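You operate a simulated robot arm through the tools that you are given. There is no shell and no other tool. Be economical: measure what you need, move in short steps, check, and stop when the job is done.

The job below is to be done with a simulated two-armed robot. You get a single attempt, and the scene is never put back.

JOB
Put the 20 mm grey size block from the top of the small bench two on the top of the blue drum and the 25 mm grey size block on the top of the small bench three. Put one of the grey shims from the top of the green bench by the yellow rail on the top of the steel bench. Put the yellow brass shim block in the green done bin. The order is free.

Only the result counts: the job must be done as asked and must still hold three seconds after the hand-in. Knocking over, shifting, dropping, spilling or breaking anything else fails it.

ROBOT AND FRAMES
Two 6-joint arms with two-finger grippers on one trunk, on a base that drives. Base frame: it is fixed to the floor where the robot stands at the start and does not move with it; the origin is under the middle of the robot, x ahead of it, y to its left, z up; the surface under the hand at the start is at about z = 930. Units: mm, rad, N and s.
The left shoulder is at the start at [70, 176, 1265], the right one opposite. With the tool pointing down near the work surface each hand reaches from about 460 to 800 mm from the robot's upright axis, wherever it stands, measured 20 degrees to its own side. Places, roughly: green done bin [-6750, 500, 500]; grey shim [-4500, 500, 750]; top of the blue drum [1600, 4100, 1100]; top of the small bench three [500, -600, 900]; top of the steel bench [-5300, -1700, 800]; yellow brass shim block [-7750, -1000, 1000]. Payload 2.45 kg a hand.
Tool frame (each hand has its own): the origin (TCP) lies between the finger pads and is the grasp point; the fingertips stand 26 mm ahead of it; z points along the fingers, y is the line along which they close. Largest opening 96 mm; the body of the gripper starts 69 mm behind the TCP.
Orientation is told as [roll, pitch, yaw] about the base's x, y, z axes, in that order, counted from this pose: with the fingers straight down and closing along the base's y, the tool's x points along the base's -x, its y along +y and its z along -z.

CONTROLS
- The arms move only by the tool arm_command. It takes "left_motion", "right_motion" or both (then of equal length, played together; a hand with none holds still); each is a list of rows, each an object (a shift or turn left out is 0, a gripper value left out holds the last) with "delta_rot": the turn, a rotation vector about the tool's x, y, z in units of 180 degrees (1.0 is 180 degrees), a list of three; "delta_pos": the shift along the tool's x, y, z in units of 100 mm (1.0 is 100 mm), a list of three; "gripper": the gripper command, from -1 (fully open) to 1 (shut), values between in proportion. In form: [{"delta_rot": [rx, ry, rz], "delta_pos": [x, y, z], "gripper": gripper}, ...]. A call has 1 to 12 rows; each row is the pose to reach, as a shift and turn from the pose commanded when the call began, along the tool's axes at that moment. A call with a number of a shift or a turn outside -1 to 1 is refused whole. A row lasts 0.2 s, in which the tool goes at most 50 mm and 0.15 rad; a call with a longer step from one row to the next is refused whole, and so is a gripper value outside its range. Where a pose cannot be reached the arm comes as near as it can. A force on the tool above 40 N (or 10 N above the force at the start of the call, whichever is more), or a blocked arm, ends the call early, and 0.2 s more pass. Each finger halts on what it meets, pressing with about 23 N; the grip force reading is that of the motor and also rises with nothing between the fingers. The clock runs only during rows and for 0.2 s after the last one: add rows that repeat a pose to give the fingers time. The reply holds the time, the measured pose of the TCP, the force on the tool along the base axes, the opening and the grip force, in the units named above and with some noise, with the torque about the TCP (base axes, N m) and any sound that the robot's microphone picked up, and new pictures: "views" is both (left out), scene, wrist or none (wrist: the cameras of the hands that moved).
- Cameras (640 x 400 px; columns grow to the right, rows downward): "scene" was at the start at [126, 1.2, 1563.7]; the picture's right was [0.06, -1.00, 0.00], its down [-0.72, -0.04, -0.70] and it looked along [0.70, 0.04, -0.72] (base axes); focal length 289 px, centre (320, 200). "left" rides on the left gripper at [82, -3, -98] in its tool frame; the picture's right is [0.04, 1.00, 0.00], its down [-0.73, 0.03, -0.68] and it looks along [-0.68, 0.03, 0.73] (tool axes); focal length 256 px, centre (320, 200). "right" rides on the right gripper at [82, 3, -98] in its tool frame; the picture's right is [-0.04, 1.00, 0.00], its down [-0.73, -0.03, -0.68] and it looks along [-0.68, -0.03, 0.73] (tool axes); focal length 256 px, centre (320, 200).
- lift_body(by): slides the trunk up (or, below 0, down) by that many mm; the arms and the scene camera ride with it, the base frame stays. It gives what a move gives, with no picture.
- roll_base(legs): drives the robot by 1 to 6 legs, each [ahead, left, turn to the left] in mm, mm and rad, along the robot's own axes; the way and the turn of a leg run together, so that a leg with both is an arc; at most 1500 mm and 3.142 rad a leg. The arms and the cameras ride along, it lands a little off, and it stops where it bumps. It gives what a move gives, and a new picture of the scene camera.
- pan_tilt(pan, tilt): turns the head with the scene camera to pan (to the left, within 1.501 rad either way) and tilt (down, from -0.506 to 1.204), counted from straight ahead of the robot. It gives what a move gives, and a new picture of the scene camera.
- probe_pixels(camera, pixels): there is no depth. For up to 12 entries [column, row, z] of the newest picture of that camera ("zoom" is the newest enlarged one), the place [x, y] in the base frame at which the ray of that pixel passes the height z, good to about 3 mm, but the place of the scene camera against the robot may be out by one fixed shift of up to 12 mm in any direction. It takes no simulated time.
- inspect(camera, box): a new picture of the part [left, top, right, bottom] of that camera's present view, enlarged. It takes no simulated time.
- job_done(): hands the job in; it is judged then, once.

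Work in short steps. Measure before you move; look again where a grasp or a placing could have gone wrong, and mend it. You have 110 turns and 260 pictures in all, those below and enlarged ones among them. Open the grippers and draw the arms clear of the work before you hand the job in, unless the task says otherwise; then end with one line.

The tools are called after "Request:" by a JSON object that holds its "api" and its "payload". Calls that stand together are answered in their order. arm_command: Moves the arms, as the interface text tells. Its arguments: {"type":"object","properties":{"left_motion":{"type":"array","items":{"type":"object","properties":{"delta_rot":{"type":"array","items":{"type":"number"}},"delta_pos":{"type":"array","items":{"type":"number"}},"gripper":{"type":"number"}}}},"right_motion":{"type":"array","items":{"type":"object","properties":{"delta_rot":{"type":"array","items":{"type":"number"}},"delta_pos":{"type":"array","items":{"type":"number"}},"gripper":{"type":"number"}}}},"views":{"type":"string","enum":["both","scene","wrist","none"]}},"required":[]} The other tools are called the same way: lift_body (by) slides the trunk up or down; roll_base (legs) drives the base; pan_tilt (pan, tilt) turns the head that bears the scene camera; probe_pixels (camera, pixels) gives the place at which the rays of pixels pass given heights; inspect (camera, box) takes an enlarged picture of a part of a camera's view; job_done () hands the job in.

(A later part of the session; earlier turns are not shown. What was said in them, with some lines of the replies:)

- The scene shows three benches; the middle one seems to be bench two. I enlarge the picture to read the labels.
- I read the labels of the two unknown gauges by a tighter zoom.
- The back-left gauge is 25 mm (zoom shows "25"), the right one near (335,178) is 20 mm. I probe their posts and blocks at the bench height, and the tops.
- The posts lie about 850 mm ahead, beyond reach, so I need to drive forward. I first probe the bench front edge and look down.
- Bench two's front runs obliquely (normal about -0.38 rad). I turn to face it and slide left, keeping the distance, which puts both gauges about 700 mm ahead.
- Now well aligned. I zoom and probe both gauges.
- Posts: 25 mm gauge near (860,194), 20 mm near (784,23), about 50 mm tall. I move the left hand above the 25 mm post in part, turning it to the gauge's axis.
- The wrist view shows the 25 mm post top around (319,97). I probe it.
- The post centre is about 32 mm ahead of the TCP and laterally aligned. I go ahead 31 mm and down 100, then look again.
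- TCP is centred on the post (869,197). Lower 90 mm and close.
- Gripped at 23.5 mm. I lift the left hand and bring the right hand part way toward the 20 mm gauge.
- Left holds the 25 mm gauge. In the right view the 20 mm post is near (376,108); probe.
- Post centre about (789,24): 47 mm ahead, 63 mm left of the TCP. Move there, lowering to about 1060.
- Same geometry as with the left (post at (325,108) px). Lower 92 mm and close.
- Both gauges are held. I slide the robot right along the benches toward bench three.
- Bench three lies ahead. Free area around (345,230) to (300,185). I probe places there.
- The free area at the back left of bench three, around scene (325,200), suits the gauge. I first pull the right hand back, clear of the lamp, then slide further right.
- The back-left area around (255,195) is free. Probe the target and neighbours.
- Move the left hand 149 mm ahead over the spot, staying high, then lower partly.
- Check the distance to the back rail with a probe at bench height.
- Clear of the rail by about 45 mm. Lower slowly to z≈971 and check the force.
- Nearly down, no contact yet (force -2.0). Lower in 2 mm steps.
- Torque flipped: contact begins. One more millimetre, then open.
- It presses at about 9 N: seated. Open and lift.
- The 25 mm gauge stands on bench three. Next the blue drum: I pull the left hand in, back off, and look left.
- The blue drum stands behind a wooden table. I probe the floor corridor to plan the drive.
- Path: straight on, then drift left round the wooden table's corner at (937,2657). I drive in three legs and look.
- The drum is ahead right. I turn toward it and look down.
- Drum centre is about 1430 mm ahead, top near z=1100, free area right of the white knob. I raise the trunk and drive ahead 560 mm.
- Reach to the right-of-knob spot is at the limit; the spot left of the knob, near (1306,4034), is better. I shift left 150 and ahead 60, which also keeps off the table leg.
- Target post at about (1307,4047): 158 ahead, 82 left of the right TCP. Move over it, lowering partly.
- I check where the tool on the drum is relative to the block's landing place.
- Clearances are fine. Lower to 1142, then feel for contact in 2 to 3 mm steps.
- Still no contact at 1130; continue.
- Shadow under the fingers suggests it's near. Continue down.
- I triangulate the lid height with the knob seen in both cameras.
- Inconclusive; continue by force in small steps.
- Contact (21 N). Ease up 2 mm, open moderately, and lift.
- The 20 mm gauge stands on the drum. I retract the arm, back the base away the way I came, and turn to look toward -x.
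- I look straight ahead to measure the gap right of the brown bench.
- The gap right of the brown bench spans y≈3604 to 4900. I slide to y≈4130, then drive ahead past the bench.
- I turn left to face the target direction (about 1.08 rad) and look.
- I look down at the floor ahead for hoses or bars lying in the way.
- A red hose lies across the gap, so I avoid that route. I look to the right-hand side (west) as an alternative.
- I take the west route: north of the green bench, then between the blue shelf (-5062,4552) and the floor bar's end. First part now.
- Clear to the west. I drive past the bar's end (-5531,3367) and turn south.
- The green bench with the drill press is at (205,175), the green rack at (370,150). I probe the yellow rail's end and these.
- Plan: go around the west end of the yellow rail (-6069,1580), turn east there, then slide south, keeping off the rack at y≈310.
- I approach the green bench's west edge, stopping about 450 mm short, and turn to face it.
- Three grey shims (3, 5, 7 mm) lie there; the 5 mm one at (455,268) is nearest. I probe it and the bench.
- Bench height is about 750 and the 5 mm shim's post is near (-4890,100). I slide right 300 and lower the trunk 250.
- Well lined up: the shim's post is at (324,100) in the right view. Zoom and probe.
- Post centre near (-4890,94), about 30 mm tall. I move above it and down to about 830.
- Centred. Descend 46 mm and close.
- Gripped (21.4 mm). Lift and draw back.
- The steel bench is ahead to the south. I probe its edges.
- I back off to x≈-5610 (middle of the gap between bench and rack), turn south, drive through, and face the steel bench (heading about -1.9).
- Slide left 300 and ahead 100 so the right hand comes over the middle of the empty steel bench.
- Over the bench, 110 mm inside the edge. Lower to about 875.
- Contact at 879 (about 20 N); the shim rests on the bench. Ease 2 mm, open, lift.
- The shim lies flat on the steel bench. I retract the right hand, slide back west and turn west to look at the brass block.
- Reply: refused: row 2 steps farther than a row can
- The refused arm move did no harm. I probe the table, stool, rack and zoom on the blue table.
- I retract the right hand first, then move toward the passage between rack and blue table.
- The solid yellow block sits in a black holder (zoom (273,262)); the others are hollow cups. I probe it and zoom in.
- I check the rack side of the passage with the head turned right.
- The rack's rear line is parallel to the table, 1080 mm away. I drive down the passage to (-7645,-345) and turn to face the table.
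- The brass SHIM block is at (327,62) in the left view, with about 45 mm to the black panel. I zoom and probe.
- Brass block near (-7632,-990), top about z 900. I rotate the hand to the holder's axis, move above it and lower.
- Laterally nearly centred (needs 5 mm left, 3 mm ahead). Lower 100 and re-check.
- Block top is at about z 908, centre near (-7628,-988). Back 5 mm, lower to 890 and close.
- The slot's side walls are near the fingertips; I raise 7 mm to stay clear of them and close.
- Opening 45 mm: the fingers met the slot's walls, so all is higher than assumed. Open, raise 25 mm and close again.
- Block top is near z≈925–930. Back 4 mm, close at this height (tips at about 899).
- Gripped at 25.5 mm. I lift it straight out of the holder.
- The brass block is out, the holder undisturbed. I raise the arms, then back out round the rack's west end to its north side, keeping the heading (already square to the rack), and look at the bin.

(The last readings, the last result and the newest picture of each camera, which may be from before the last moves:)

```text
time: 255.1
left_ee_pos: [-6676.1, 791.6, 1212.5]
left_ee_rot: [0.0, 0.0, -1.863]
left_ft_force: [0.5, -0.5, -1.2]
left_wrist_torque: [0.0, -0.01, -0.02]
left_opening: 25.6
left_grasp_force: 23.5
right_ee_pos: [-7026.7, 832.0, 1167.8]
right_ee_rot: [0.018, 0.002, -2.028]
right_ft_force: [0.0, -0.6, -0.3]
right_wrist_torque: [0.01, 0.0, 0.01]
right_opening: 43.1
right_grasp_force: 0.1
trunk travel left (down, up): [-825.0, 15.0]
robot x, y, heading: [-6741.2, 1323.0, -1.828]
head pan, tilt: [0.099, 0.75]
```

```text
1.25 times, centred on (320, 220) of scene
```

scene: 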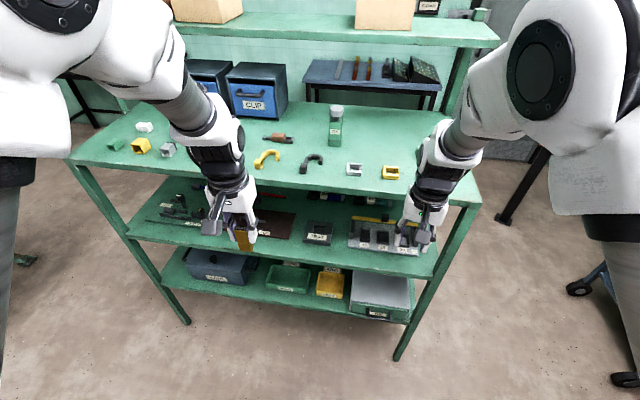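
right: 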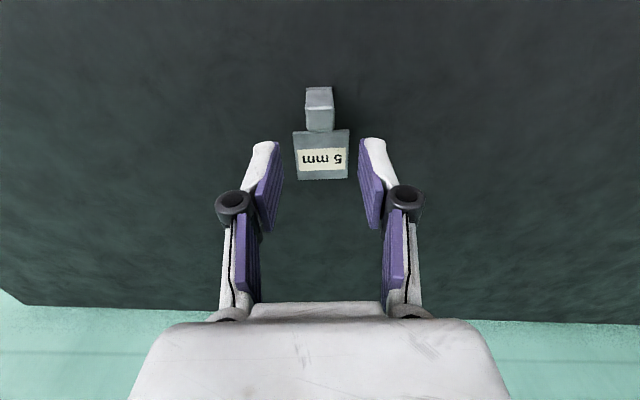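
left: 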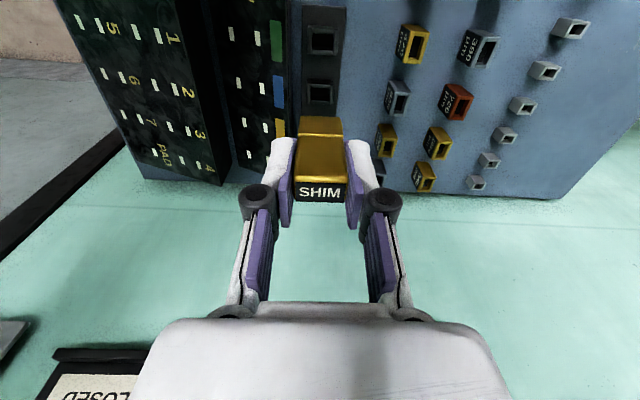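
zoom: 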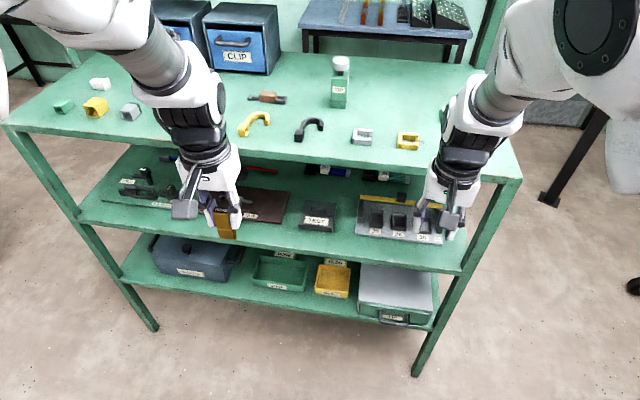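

Bin visible at (287,280) on the lowest shelf. I probe leg feet, shelf edges and the bin to get heights.

Request:
{"api": "probe_pixels", "payload": {"camera": "scene", "pixels": [[398, 358, 0], [187, 322, 0], [410, 322, 250], [410, 322, 350], [438, 277, 600], [438, 277, 700], [478, 204, 1000], [478, 204, 900], [287, 290, 400], [287, 290, 300], [287, 268, 400], [310, 278, 400]]}}

Request:
{"api": "inspect", "payload": {"camera": "scene", "box": [180, 200, 440, 340]}}

```text
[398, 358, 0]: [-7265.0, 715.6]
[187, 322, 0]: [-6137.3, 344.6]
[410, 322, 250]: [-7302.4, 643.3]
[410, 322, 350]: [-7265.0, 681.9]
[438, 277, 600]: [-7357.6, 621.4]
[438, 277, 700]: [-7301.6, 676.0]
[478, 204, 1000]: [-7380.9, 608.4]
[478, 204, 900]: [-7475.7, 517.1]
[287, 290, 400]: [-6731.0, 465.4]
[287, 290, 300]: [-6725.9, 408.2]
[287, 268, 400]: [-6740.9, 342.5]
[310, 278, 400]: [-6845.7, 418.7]
```

```text
2.46 times, centred on (310, 270) of scene
```

zoom: 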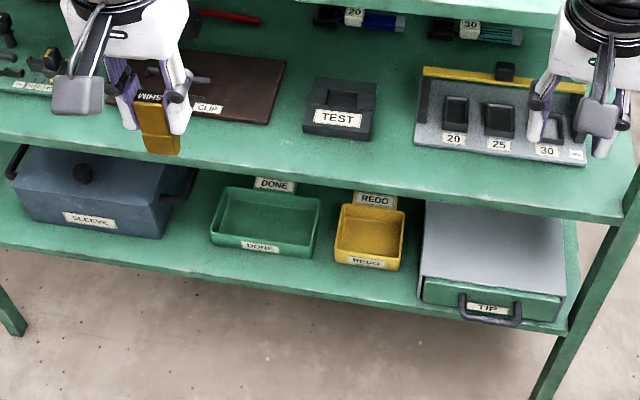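

Shelves are at about z 420, 765, 1115; the DONE bin's centre is near (-6737,428). I lower the trunk 580 and tilt the left tool forward by about 55° while still in front of the rack.

Request:
{"api": "lift_body", "payload": {"by": -580}}

Request:
{"api": "arm_command", "payload": {"left_motion": [{"delta_pos": [-0.14, 0, 0], "delta_rot": [0, -0.0437, 0]}, {"delta_pos": [-0.28, 0, 0], "delta_rot": [0, -0.0873, 0]}, {"delta_pos": [-0.42, 0, 0], "delta_rot": [0, -0.131, 0]}, {"delta_pos": [-0.56, 0, 0], "delta_rot": [0, -0.1746, 0]}, {"delta_pos": [-0.7, 0, 0], "delta_rot": [0, -0.2183, 0]}, {"delta_pos": [-0.85, 0, 0], "delta_rot": [0, -0.262, 0]}, {"delta_pos": [-1.0, 0, 0], "delta_rot": [0, -0.3056, 0]}, {"delta_pos": [-1.0, 0, 0], "delta_rot": [0, -0.3056, 0]}], "views": "both"}}

Request:
{"api": "inspect", "payload": {"camera": "left", "box": [160, 60, 480, 260]}}

```text
refused: -580 is not a number from -400 to 400
```

```text
time: 256.9
left_ee_pos: [-6732.2, 695.1, 1265.4]
left_ee_rot: [-0.051, -0.911, -1.862]
left_ft_force: [0.1, -0.7, -0.9]
left_wrist_torque: [0.01, 0.04, -0.02]
left_opening: 25.4
left_grasp_force: 22.9
left hand out of reach, approached as far as the arm can: row 4, 5, 6, 7, 8
right_ee_pos: [-7024.7, 831.3, 1166.4]
right_ee_rot: [0.016, 0.002, -2.029]
right_ft_force: [0.9, -0.7, -0.4]
right_wrist_torque: [0.01, 0.02, -0.02]
right_opening: 43.2
right_grasp_force: 0.0
trunk travel left (down, up): [-825.0, 15.0]
robot x, y, heading: [-6743.1, 1323.7, -1.827]
head pan, tilt: [0.099, 0.75]
```

scene: 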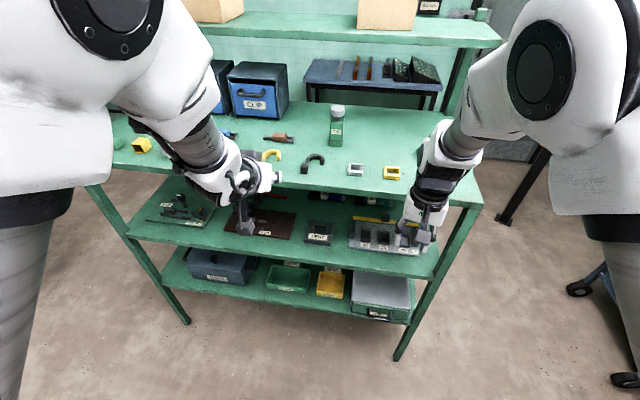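
left: 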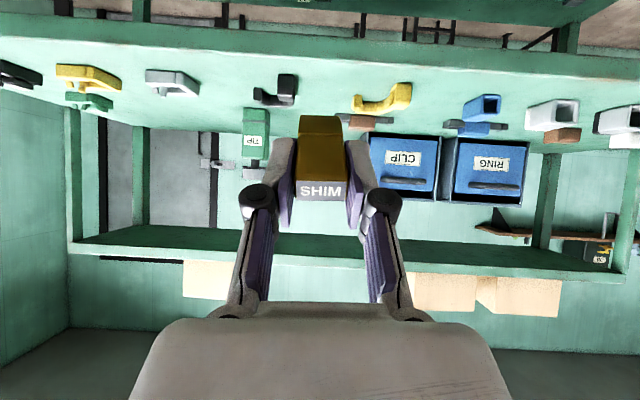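

```text
2.00 times, centred on (320, 160) of left
```

zoom: 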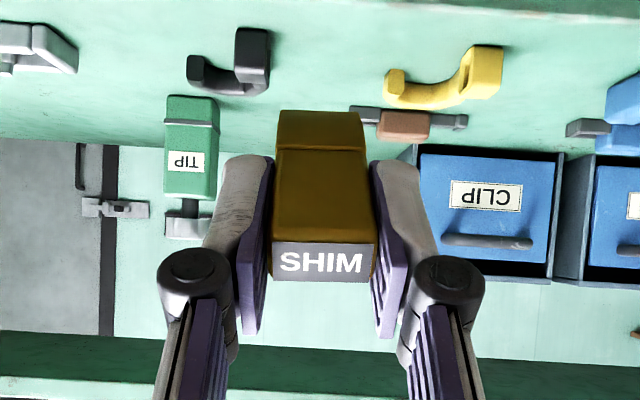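

The arm tilted (52°) in front of the rack; the trunk move was over its per-call limit. I lower in two steps, then shift left 72, ahead 60 and down 120, all still in front of the shelves.

Request:
{"api": "lift_body", "payload": {"by": -400}}

Request:
{"api": "lift_body", "payload": {"by": -180}}

Request:
{"api": "arm_command", "payload": {"left_motion": [{"delta_pos": [-0.12, 0.24, 0.16]}, {"delta_pos": [-0.25, 0.48, 0.32]}, {"delta_pos": [-0.368, 0.72, 0.474]}], "views": "none"}}

Request:
{"api": "arm_command", "payload": {"left_motion": [{"delta_pos": [0.31, 0, 0.24]}, {"delta_pos": [0.62, 0, 0.48]}, {"delta_pos": [0.948, 0, 0.736]}, {"delta_pos": [0.948, 0, 0.736]}], "views": "both"}}

Request:
{"api": "inspect", "payload": {"camera": "scene", "box": [180, 100, 420, 300]}}

```text
time: 260.7
left_ee_pos: [-6733.0, 696.9, 864.9]
left_ee_rot: [-0.048, -0.911, -1.864]
left_ft_force: [0.3, -0.7, -1.3]
left_wrist_torque: [0.03, -0.01, -0.01]
left_opening: 25.9
left_grasp_force: 22.5
right_ee_pos: [-7026.3, 832.7, 766.5]
right_ee_rot: [0.018, 0.003, -2.027]
right_ft_force: [0.6, -0.6, -0.3]
right_wrist_torque: [0.0, -0.03, 0.02]
right_opening: 42.9
right_grasp_force: 0.2
trunk travel left (down, up): [-425.0, 415.0]
robot x, y, heading: [-6740.0, 1322.8, -1.823]
head pan, tilt: [0.099, 0.75]
```

```text
time: 262.7
left_ee_pos: [-6734.4, 695.6, 685.5]
left_ee_rot: [-0.048, -0.91, -1.862]
left_ft_force: [0.0, -0.3, -1.6]
left_wrist_torque: [0.0, -0.03, -0.02]
left_opening: 25.3
left_grasp_force: 23.1
right_ee_pos: [-7026.8, 832.9, 587.2]
right_ee_rot: [0.018, 0.003, -2.027]
right_ft_force: [-0.5, -0.2, 0.2]
right_wrist_torque: [-0.02, 0.01, 0.0]
right_opening: 43.0
right_grasp_force: 0.1
trunk travel left (down, up): [-245.0, 595.0]
robot x, y, heading: [-6738.7, 1321.8, -1.828]
head pan, tilt: [0.099, 0.75]
```

```text
time: 263.5
left_ee_pos: [-6686.2, 614.1, 687.5]
left_ee_rot: [-0.059, -0.906, -1.863]
left_ft_force: [-0.5, -0.3, -0.2]
left_wrist_torque: [0.03, -0.01, -0.01]
left_opening: 25.1
left_grasp_force: 23.2
left hand out of reach, approached as far as the arm can: row 1, 2, 3
right_ee_pos: [-7026.1, 832.5, 586.1]
right_ee_rot: [0.018, 0.005, -2.028]
right_ft_force: [0.0, 0.7, 0.3]
right_wrist_torque: [-0.02, 0.0, 0.0]
right_opening: 42.9
right_grasp_force: 0.1
trunk travel left (down, up): [-245.0, 595.0]
robot x, y, heading: [-6740.9, 1321.0, -1.83]
head pan, tilt: [0.099, 0.75]
```

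```text
time: 264.5
left_ee_pos: [-6670.6, 597.0, 568.7]
left_ee_rot: [-0.095, -0.9, -1.857]
left_ft_force: [0.0, -0.1, -1.9]
left_wrist_torque: [0.07, -0.01, -0.01]
left_opening: 25.5
left_grasp_force: 23.4
left hand out of reach, approached as far as the arm can: row 1, 2, 3, 4
right_ee_pos: [-7026.4, 833.1, 587.3]
right_ee_rot: [0.015, 0.001, -2.027]
right_ft_force: [0.0, -0.7, -0.2]
right_wrist_torque: [-0.01, -0.03, 0.02]
right_opening: 43.1
right_grasp_force: 0.0
trunk travel left (down, up): [-245.0, 595.0]
robot x, y, heading: [-6743.5, 1322.2, -1.829]
head pan, tilt: [0.099, 0.75]
```

scene: 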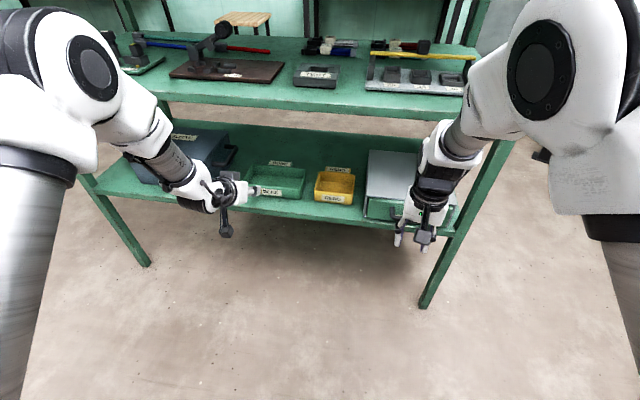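
left: 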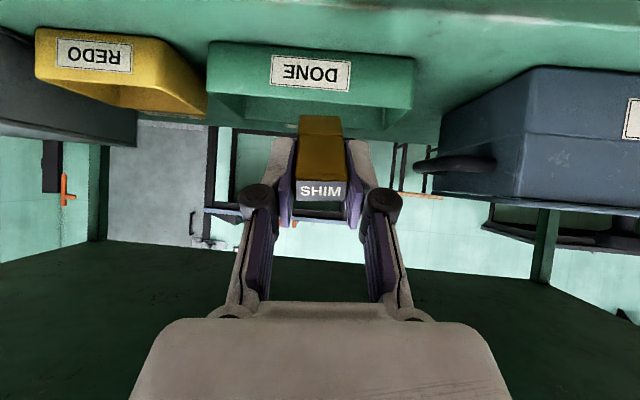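

```text
2.00 times, centred on (300, 200) of scene
```

zoom: 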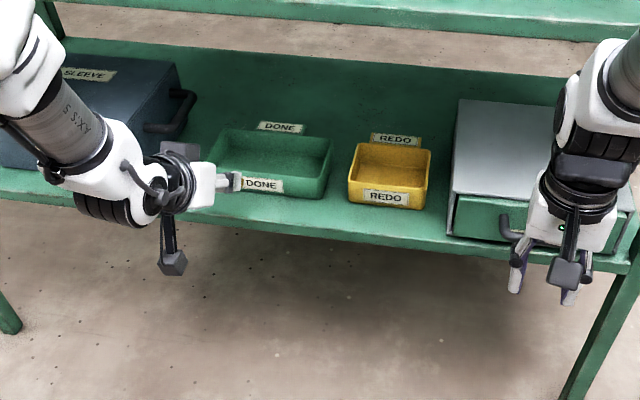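

The hand is at shelf level before the bin. I probe the bin's corners in the new, lower view.

Request:
{"api": "probe_pixels", "payload": {"camera": "zoom", "pixels": [[322, 180, 470], [322, 180, 490], [332, 140, 470], [332, 140, 490], [228, 130, 480], [320, 198, 430], [320, 198, 415], [205, 172, 480], [270, 175, 480], [240, 182, 568]]}}

Request:
{"api": "probe_pixels", "payload": {"camera": "left", "pixels": [[207, 42, 425], [413, 60, 425], [310, 42, 425], [220, 100, 475], [410, 108, 475], [310, 98, 475]]}}

Request:
{"api": "inspect", "payload": {"camera": "left", "box": [190, 20, 440, 220]}}

```text
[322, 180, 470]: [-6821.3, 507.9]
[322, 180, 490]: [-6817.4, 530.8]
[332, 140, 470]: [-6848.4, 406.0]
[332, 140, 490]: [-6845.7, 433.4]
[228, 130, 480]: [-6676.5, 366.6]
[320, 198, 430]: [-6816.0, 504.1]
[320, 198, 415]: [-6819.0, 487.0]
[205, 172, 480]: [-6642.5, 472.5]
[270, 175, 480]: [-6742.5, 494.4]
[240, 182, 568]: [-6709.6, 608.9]
```

```text
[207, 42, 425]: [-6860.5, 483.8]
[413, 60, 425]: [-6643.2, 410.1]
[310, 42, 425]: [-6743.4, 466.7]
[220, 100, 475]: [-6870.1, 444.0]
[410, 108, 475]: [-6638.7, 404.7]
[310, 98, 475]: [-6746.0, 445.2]
```

```text
2.00 times, centred on (315, 120) of left
```

zoom: 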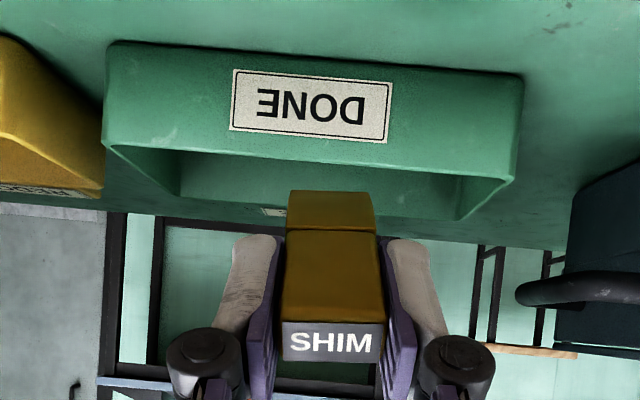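

Rim is at about z 500, bin centre near (-6742,470). I raise 12 mm and move 117 mm ahead and 20 mm right over the bin.

Request:
{"api": "arm_command", "payload": {"left_motion": [{"delta_pos": [-0.094, -0.007, -0.074]}, {"delta_pos": [-0.337, -0.044, 0.237]}, {"delta_pos": [-0.58, -0.08, 0.548]}, {"delta_pos": [-0.822, -0.119, 0.858]}, {"delta_pos": [-0.822, -0.119, 0.858]}], "views": "both"}}

Request:
{"api": "inspect", "payload": {"camera": "scene", "box": [200, 120, 360, 240]}}

Request:
{"api": "inspect", "payload": {"camera": "left", "box": [160, 0, 480, 220]}}

```text
time: 265.7
left_ee_pos: [-6719.5, 489.1, 582.7]
left_ee_rot: [-0.049, -0.911, -1.861]
left_ft_force: [-0.5, 0.5, -2.2]
left_wrist_torque: [0.02, -0.02, -0.02]
left_opening: 25.2
left_grasp_force: 23.3
left hand out of reach, approached as far as the arm can: row 1, 2
right_ee_pos: [-7027.5, 831.5, 586.5]
right_ee_rot: [0.018, 0.003, -2.029]
right_ft_force: [1.1, -0.1, 0.5]
right_wrist_torque: [0.0, -0.01, 0.04]
right_opening: 43.5
right_grasp_force: 0.0
trunk travel left (down, up): [-245.0, 595.0]
robot x, y, heading: [-6745.0, 1322.1, -1.829]
head pan, tilt: [0.099, 0.75]
```

scene: 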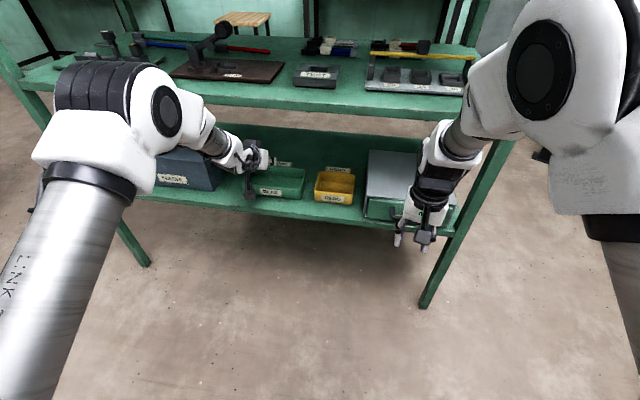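
left: 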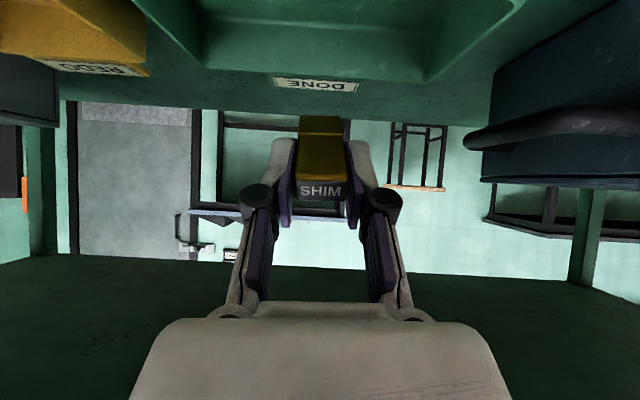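

```text
3.33 times, centred on (280, 180) of scene
```

zoom: 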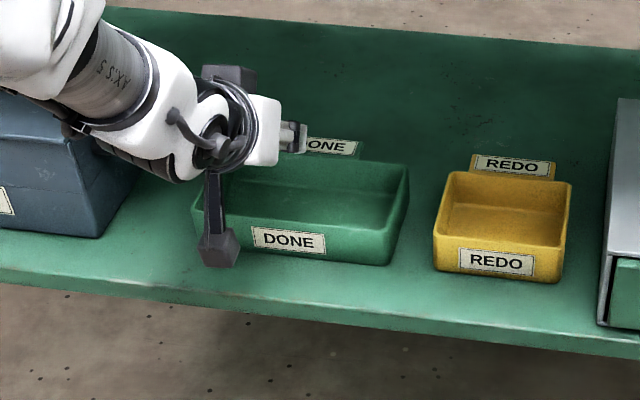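

```text
1.82 times, centred on (320, 110) of left
```

zoom: 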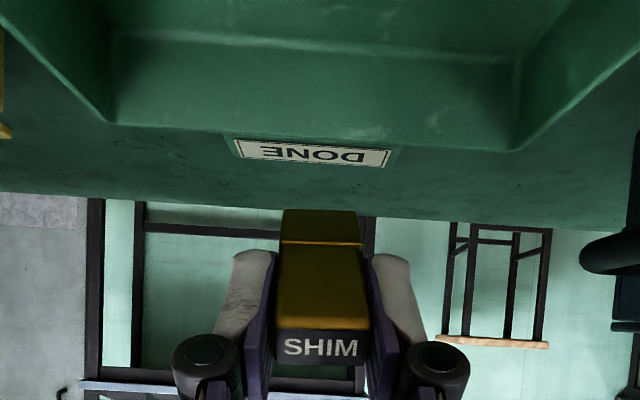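

The block hangs above the bin's middle, its tip about 15–30 mm short of the rear rim. I lower 42 mm, 12 mm right and 5 mm back, then check.

Request:
{"api": "arm_command", "payload": {"left_motion": [{"delta_pos": [0.09, -0.06, 0.05]}, {"delta_pos": [0.2, -0.109, 0.12]}, {"delta_pos": [0.3, -0.109, 0.18]}, {"delta_pos": [0.363, -0.109, 0.224]}, {"delta_pos": [0.363, -0.109, 0.224]}], "views": "both"}}

Request:
{"api": "inspect", "payload": {"camera": "scene", "box": [220, 130, 340, 220]}}

Request:
{"api": "inspect", "payload": {"camera": "left", "box": [160, 0, 480, 220]}}

```text
time: 266.9
left_ee_pos: [-6729.9, 499.4, 541.9]
left_ee_rot: [-0.056, -0.908, -1.863]
left_ft_force: [0.4, 0.5, -1.1]
left_wrist_torque: [-0.01, -0.01, 0.03]
left_opening: 25.5
left_grasp_force: 23.2
right_ee_pos: [-7026.1, 833.3, 587.4]
right_ee_rot: [0.018, 0.005, -2.028]
right_ft_force: [0.8, 0.5, -1.3]
right_wrist_torque: [0.01, 0.02, 0.02]
right_opening: 43.1
right_grasp_force: 0.1
trunk travel left (down, up): [-245.0, 595.0]
robot x, y, heading: [-6743.8, 1325.2, -1.83]
head pan, tilt: [0.099, 0.75]
```

scene: 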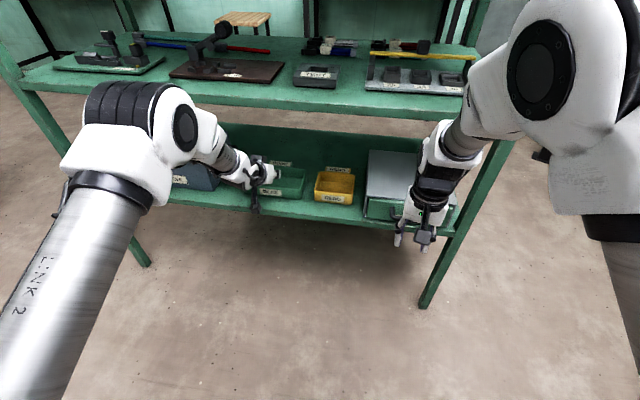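
left: 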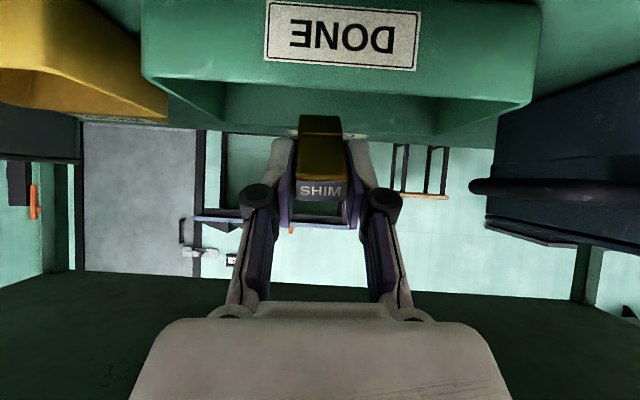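

```text
4.44 times, centred on (280, 175) of scene
```

zoom: 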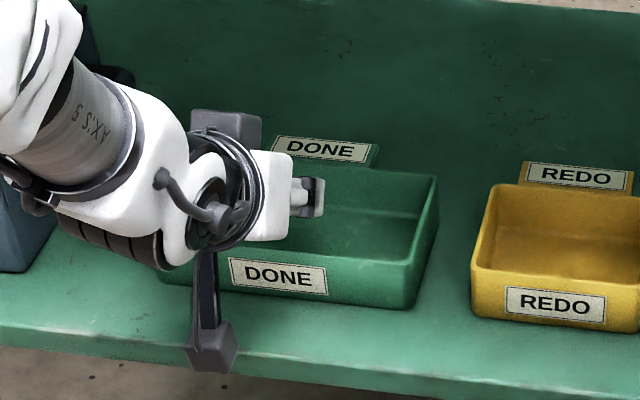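

```text
1.82 times, centred on (320, 110) of left
```

zoom: 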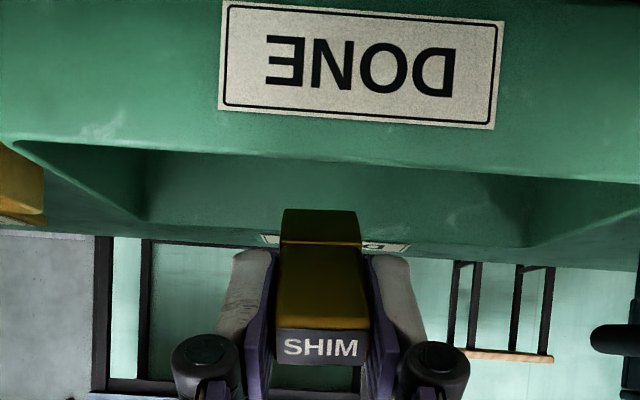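

The block's tip is inside the bin, between front and rear rim. I open, wait, and draw back along the tool axis (back and up).

Request:
{"api": "arm_command", "payload": {"left_motion": [{"gripper": 0.1}, {"gripper": 0.0}, {"gripper": 0.0}, {"gripper": 0.0}, {"delta_pos": [0, 0, -0.3]}, {"delta_pos": [0, 0, -0.65]}, {"delta_pos": [0, 0, -1.0]}], "views": "both"}}

Request:
{"api": "inspect", "payload": {"camera": "scene", "box": [220, 130, 340, 220]}}

Request:
{"api": "inspect", "payload": {"camera": "left", "box": [160, 0, 480, 220]}}

```text
time: 268.5
left_ee_pos: [-6699.2, 566.2, 607.6]
left_ee_rot: [-0.071, -0.903, -1.866]
left_ft_force: [0.4, 0.0, 0.7]
left_wrist_torque: [0.0, -0.01, 0.01]
left_opening: 48.2
left_grasp_force: 0.1
left hand out of reach, approached as far as the arm can: row 5, 6, 7
right_ee_pos: [-7026.7, 833.1, 587.9]
right_ee_rot: [0.017, 0.003, -2.028]
right_ft_force: [0.1, -0.1, 0.4]
right_wrist_torque: [0.01, -0.02, -0.02]
right_opening: 43.0
right_grasp_force: 0.1
trunk travel left (down, up): [-245.0, 595.0]
robot x, y, heading: [-6742.7, 1320.2, -1.828]
head pan, tilt: [0.099, 0.75]
```

scene: 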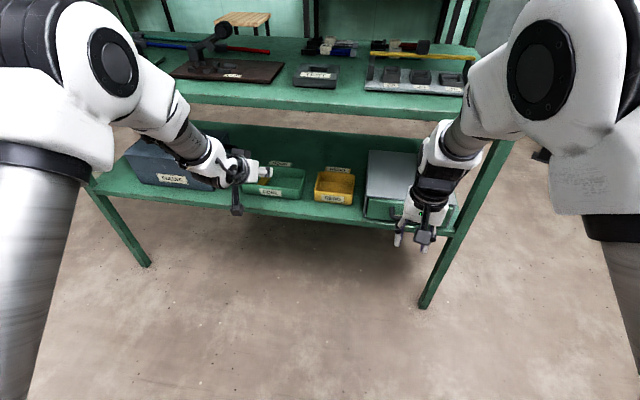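
left: 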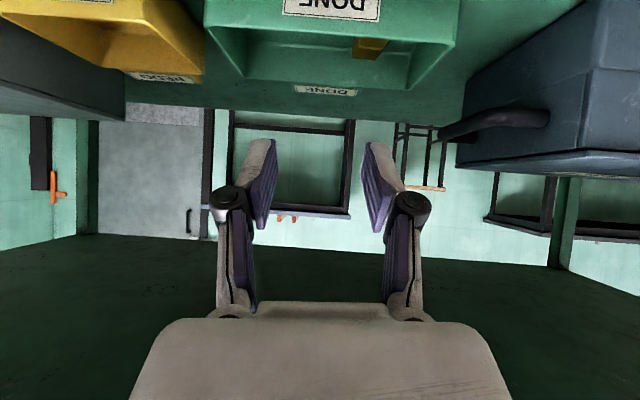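

```text
4.44 times, centred on (280, 175) of scene
```

zoom: 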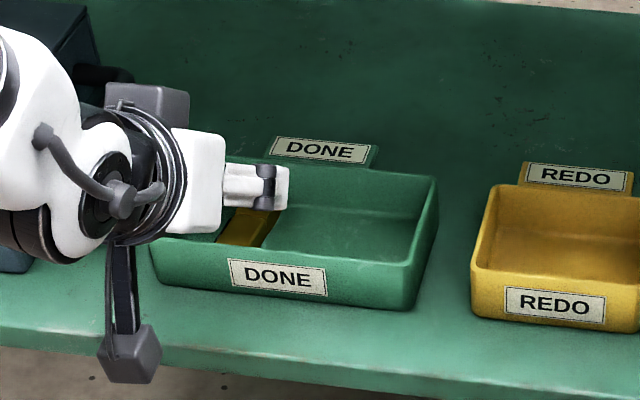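

```text
1.82 times, centred on (320, 110) of left
5 turns are left
```

zoom: 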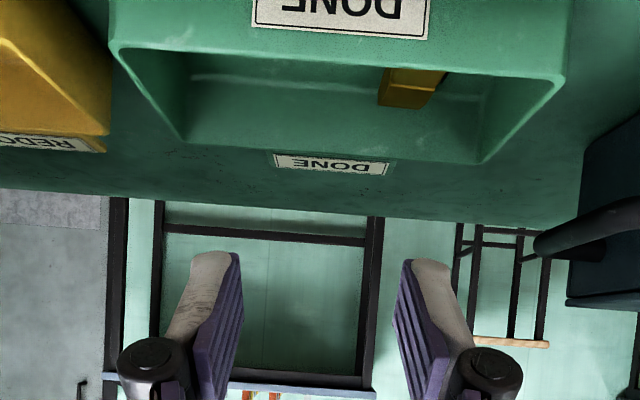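

The brass block lies inside the DONE bin. I back the robot off to draw the arms clear of the rack.

Request:
{"api": "roll_base", "payload": {"legs": [[-350, 0, 0]]}}

Request:
{"api": "inspect", "payload": {"camera": "scene", "box": [200, 60, 400, 200]}}

```text
time: 270.8
left_ee_pos: [-6611.6, 908.6, 604.8]
left_ee_rot: [-0.073, -0.904, -1.865]
left_ft_force: [0.1, -0.3, -0.2]
left_wrist_torque: [-0.01, 0.0, -0.01]
left_opening: 47.9
left_grasp_force: 0.0
right_ee_pos: [-6936.8, 1175.7, 587.0]
right_ee_rot: [0.016, 0.004, -2.029]
right_ft_force: [0.7, -0.3, 0.9]
right_wrist_torque: [-0.01, -0.01, 0.02]
right_opening: 42.9
right_grasp_force: 0.2
trunk travel left (down, up): [-245.0, 595.0]
robot x, y, heading: [-6655.3, 1667.9, -1.829]
head pan, tilt: [0.099, 0.75]
```

scene: 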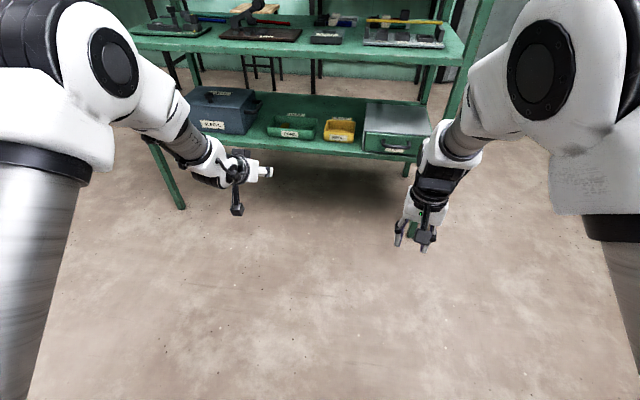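

```text
2.86 times, centred on (300, 130) of scene
4 turns are left
```

zoom: 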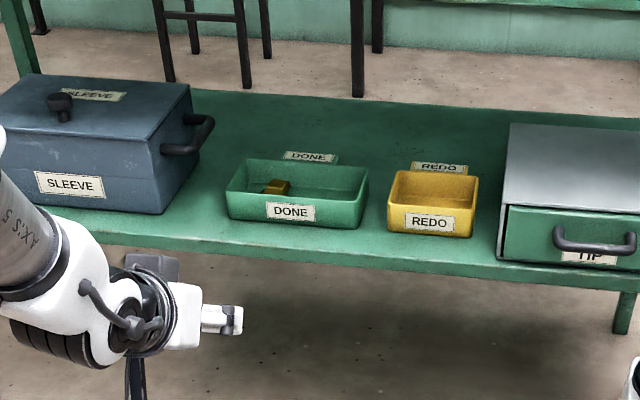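

All four items are placed, both grippers are open, and the arms are clear of the rack. Handing in.

Request:
{"api": "job_done", "payload": {}}

```text
The job is handed in.
```

I put all four items where you asked and handed the job in: the 20 mm block on the blue drum, the 25 mm block on bench three, the 5 mm grey shim on the steel bench, and the brass shim block in the green done bin.
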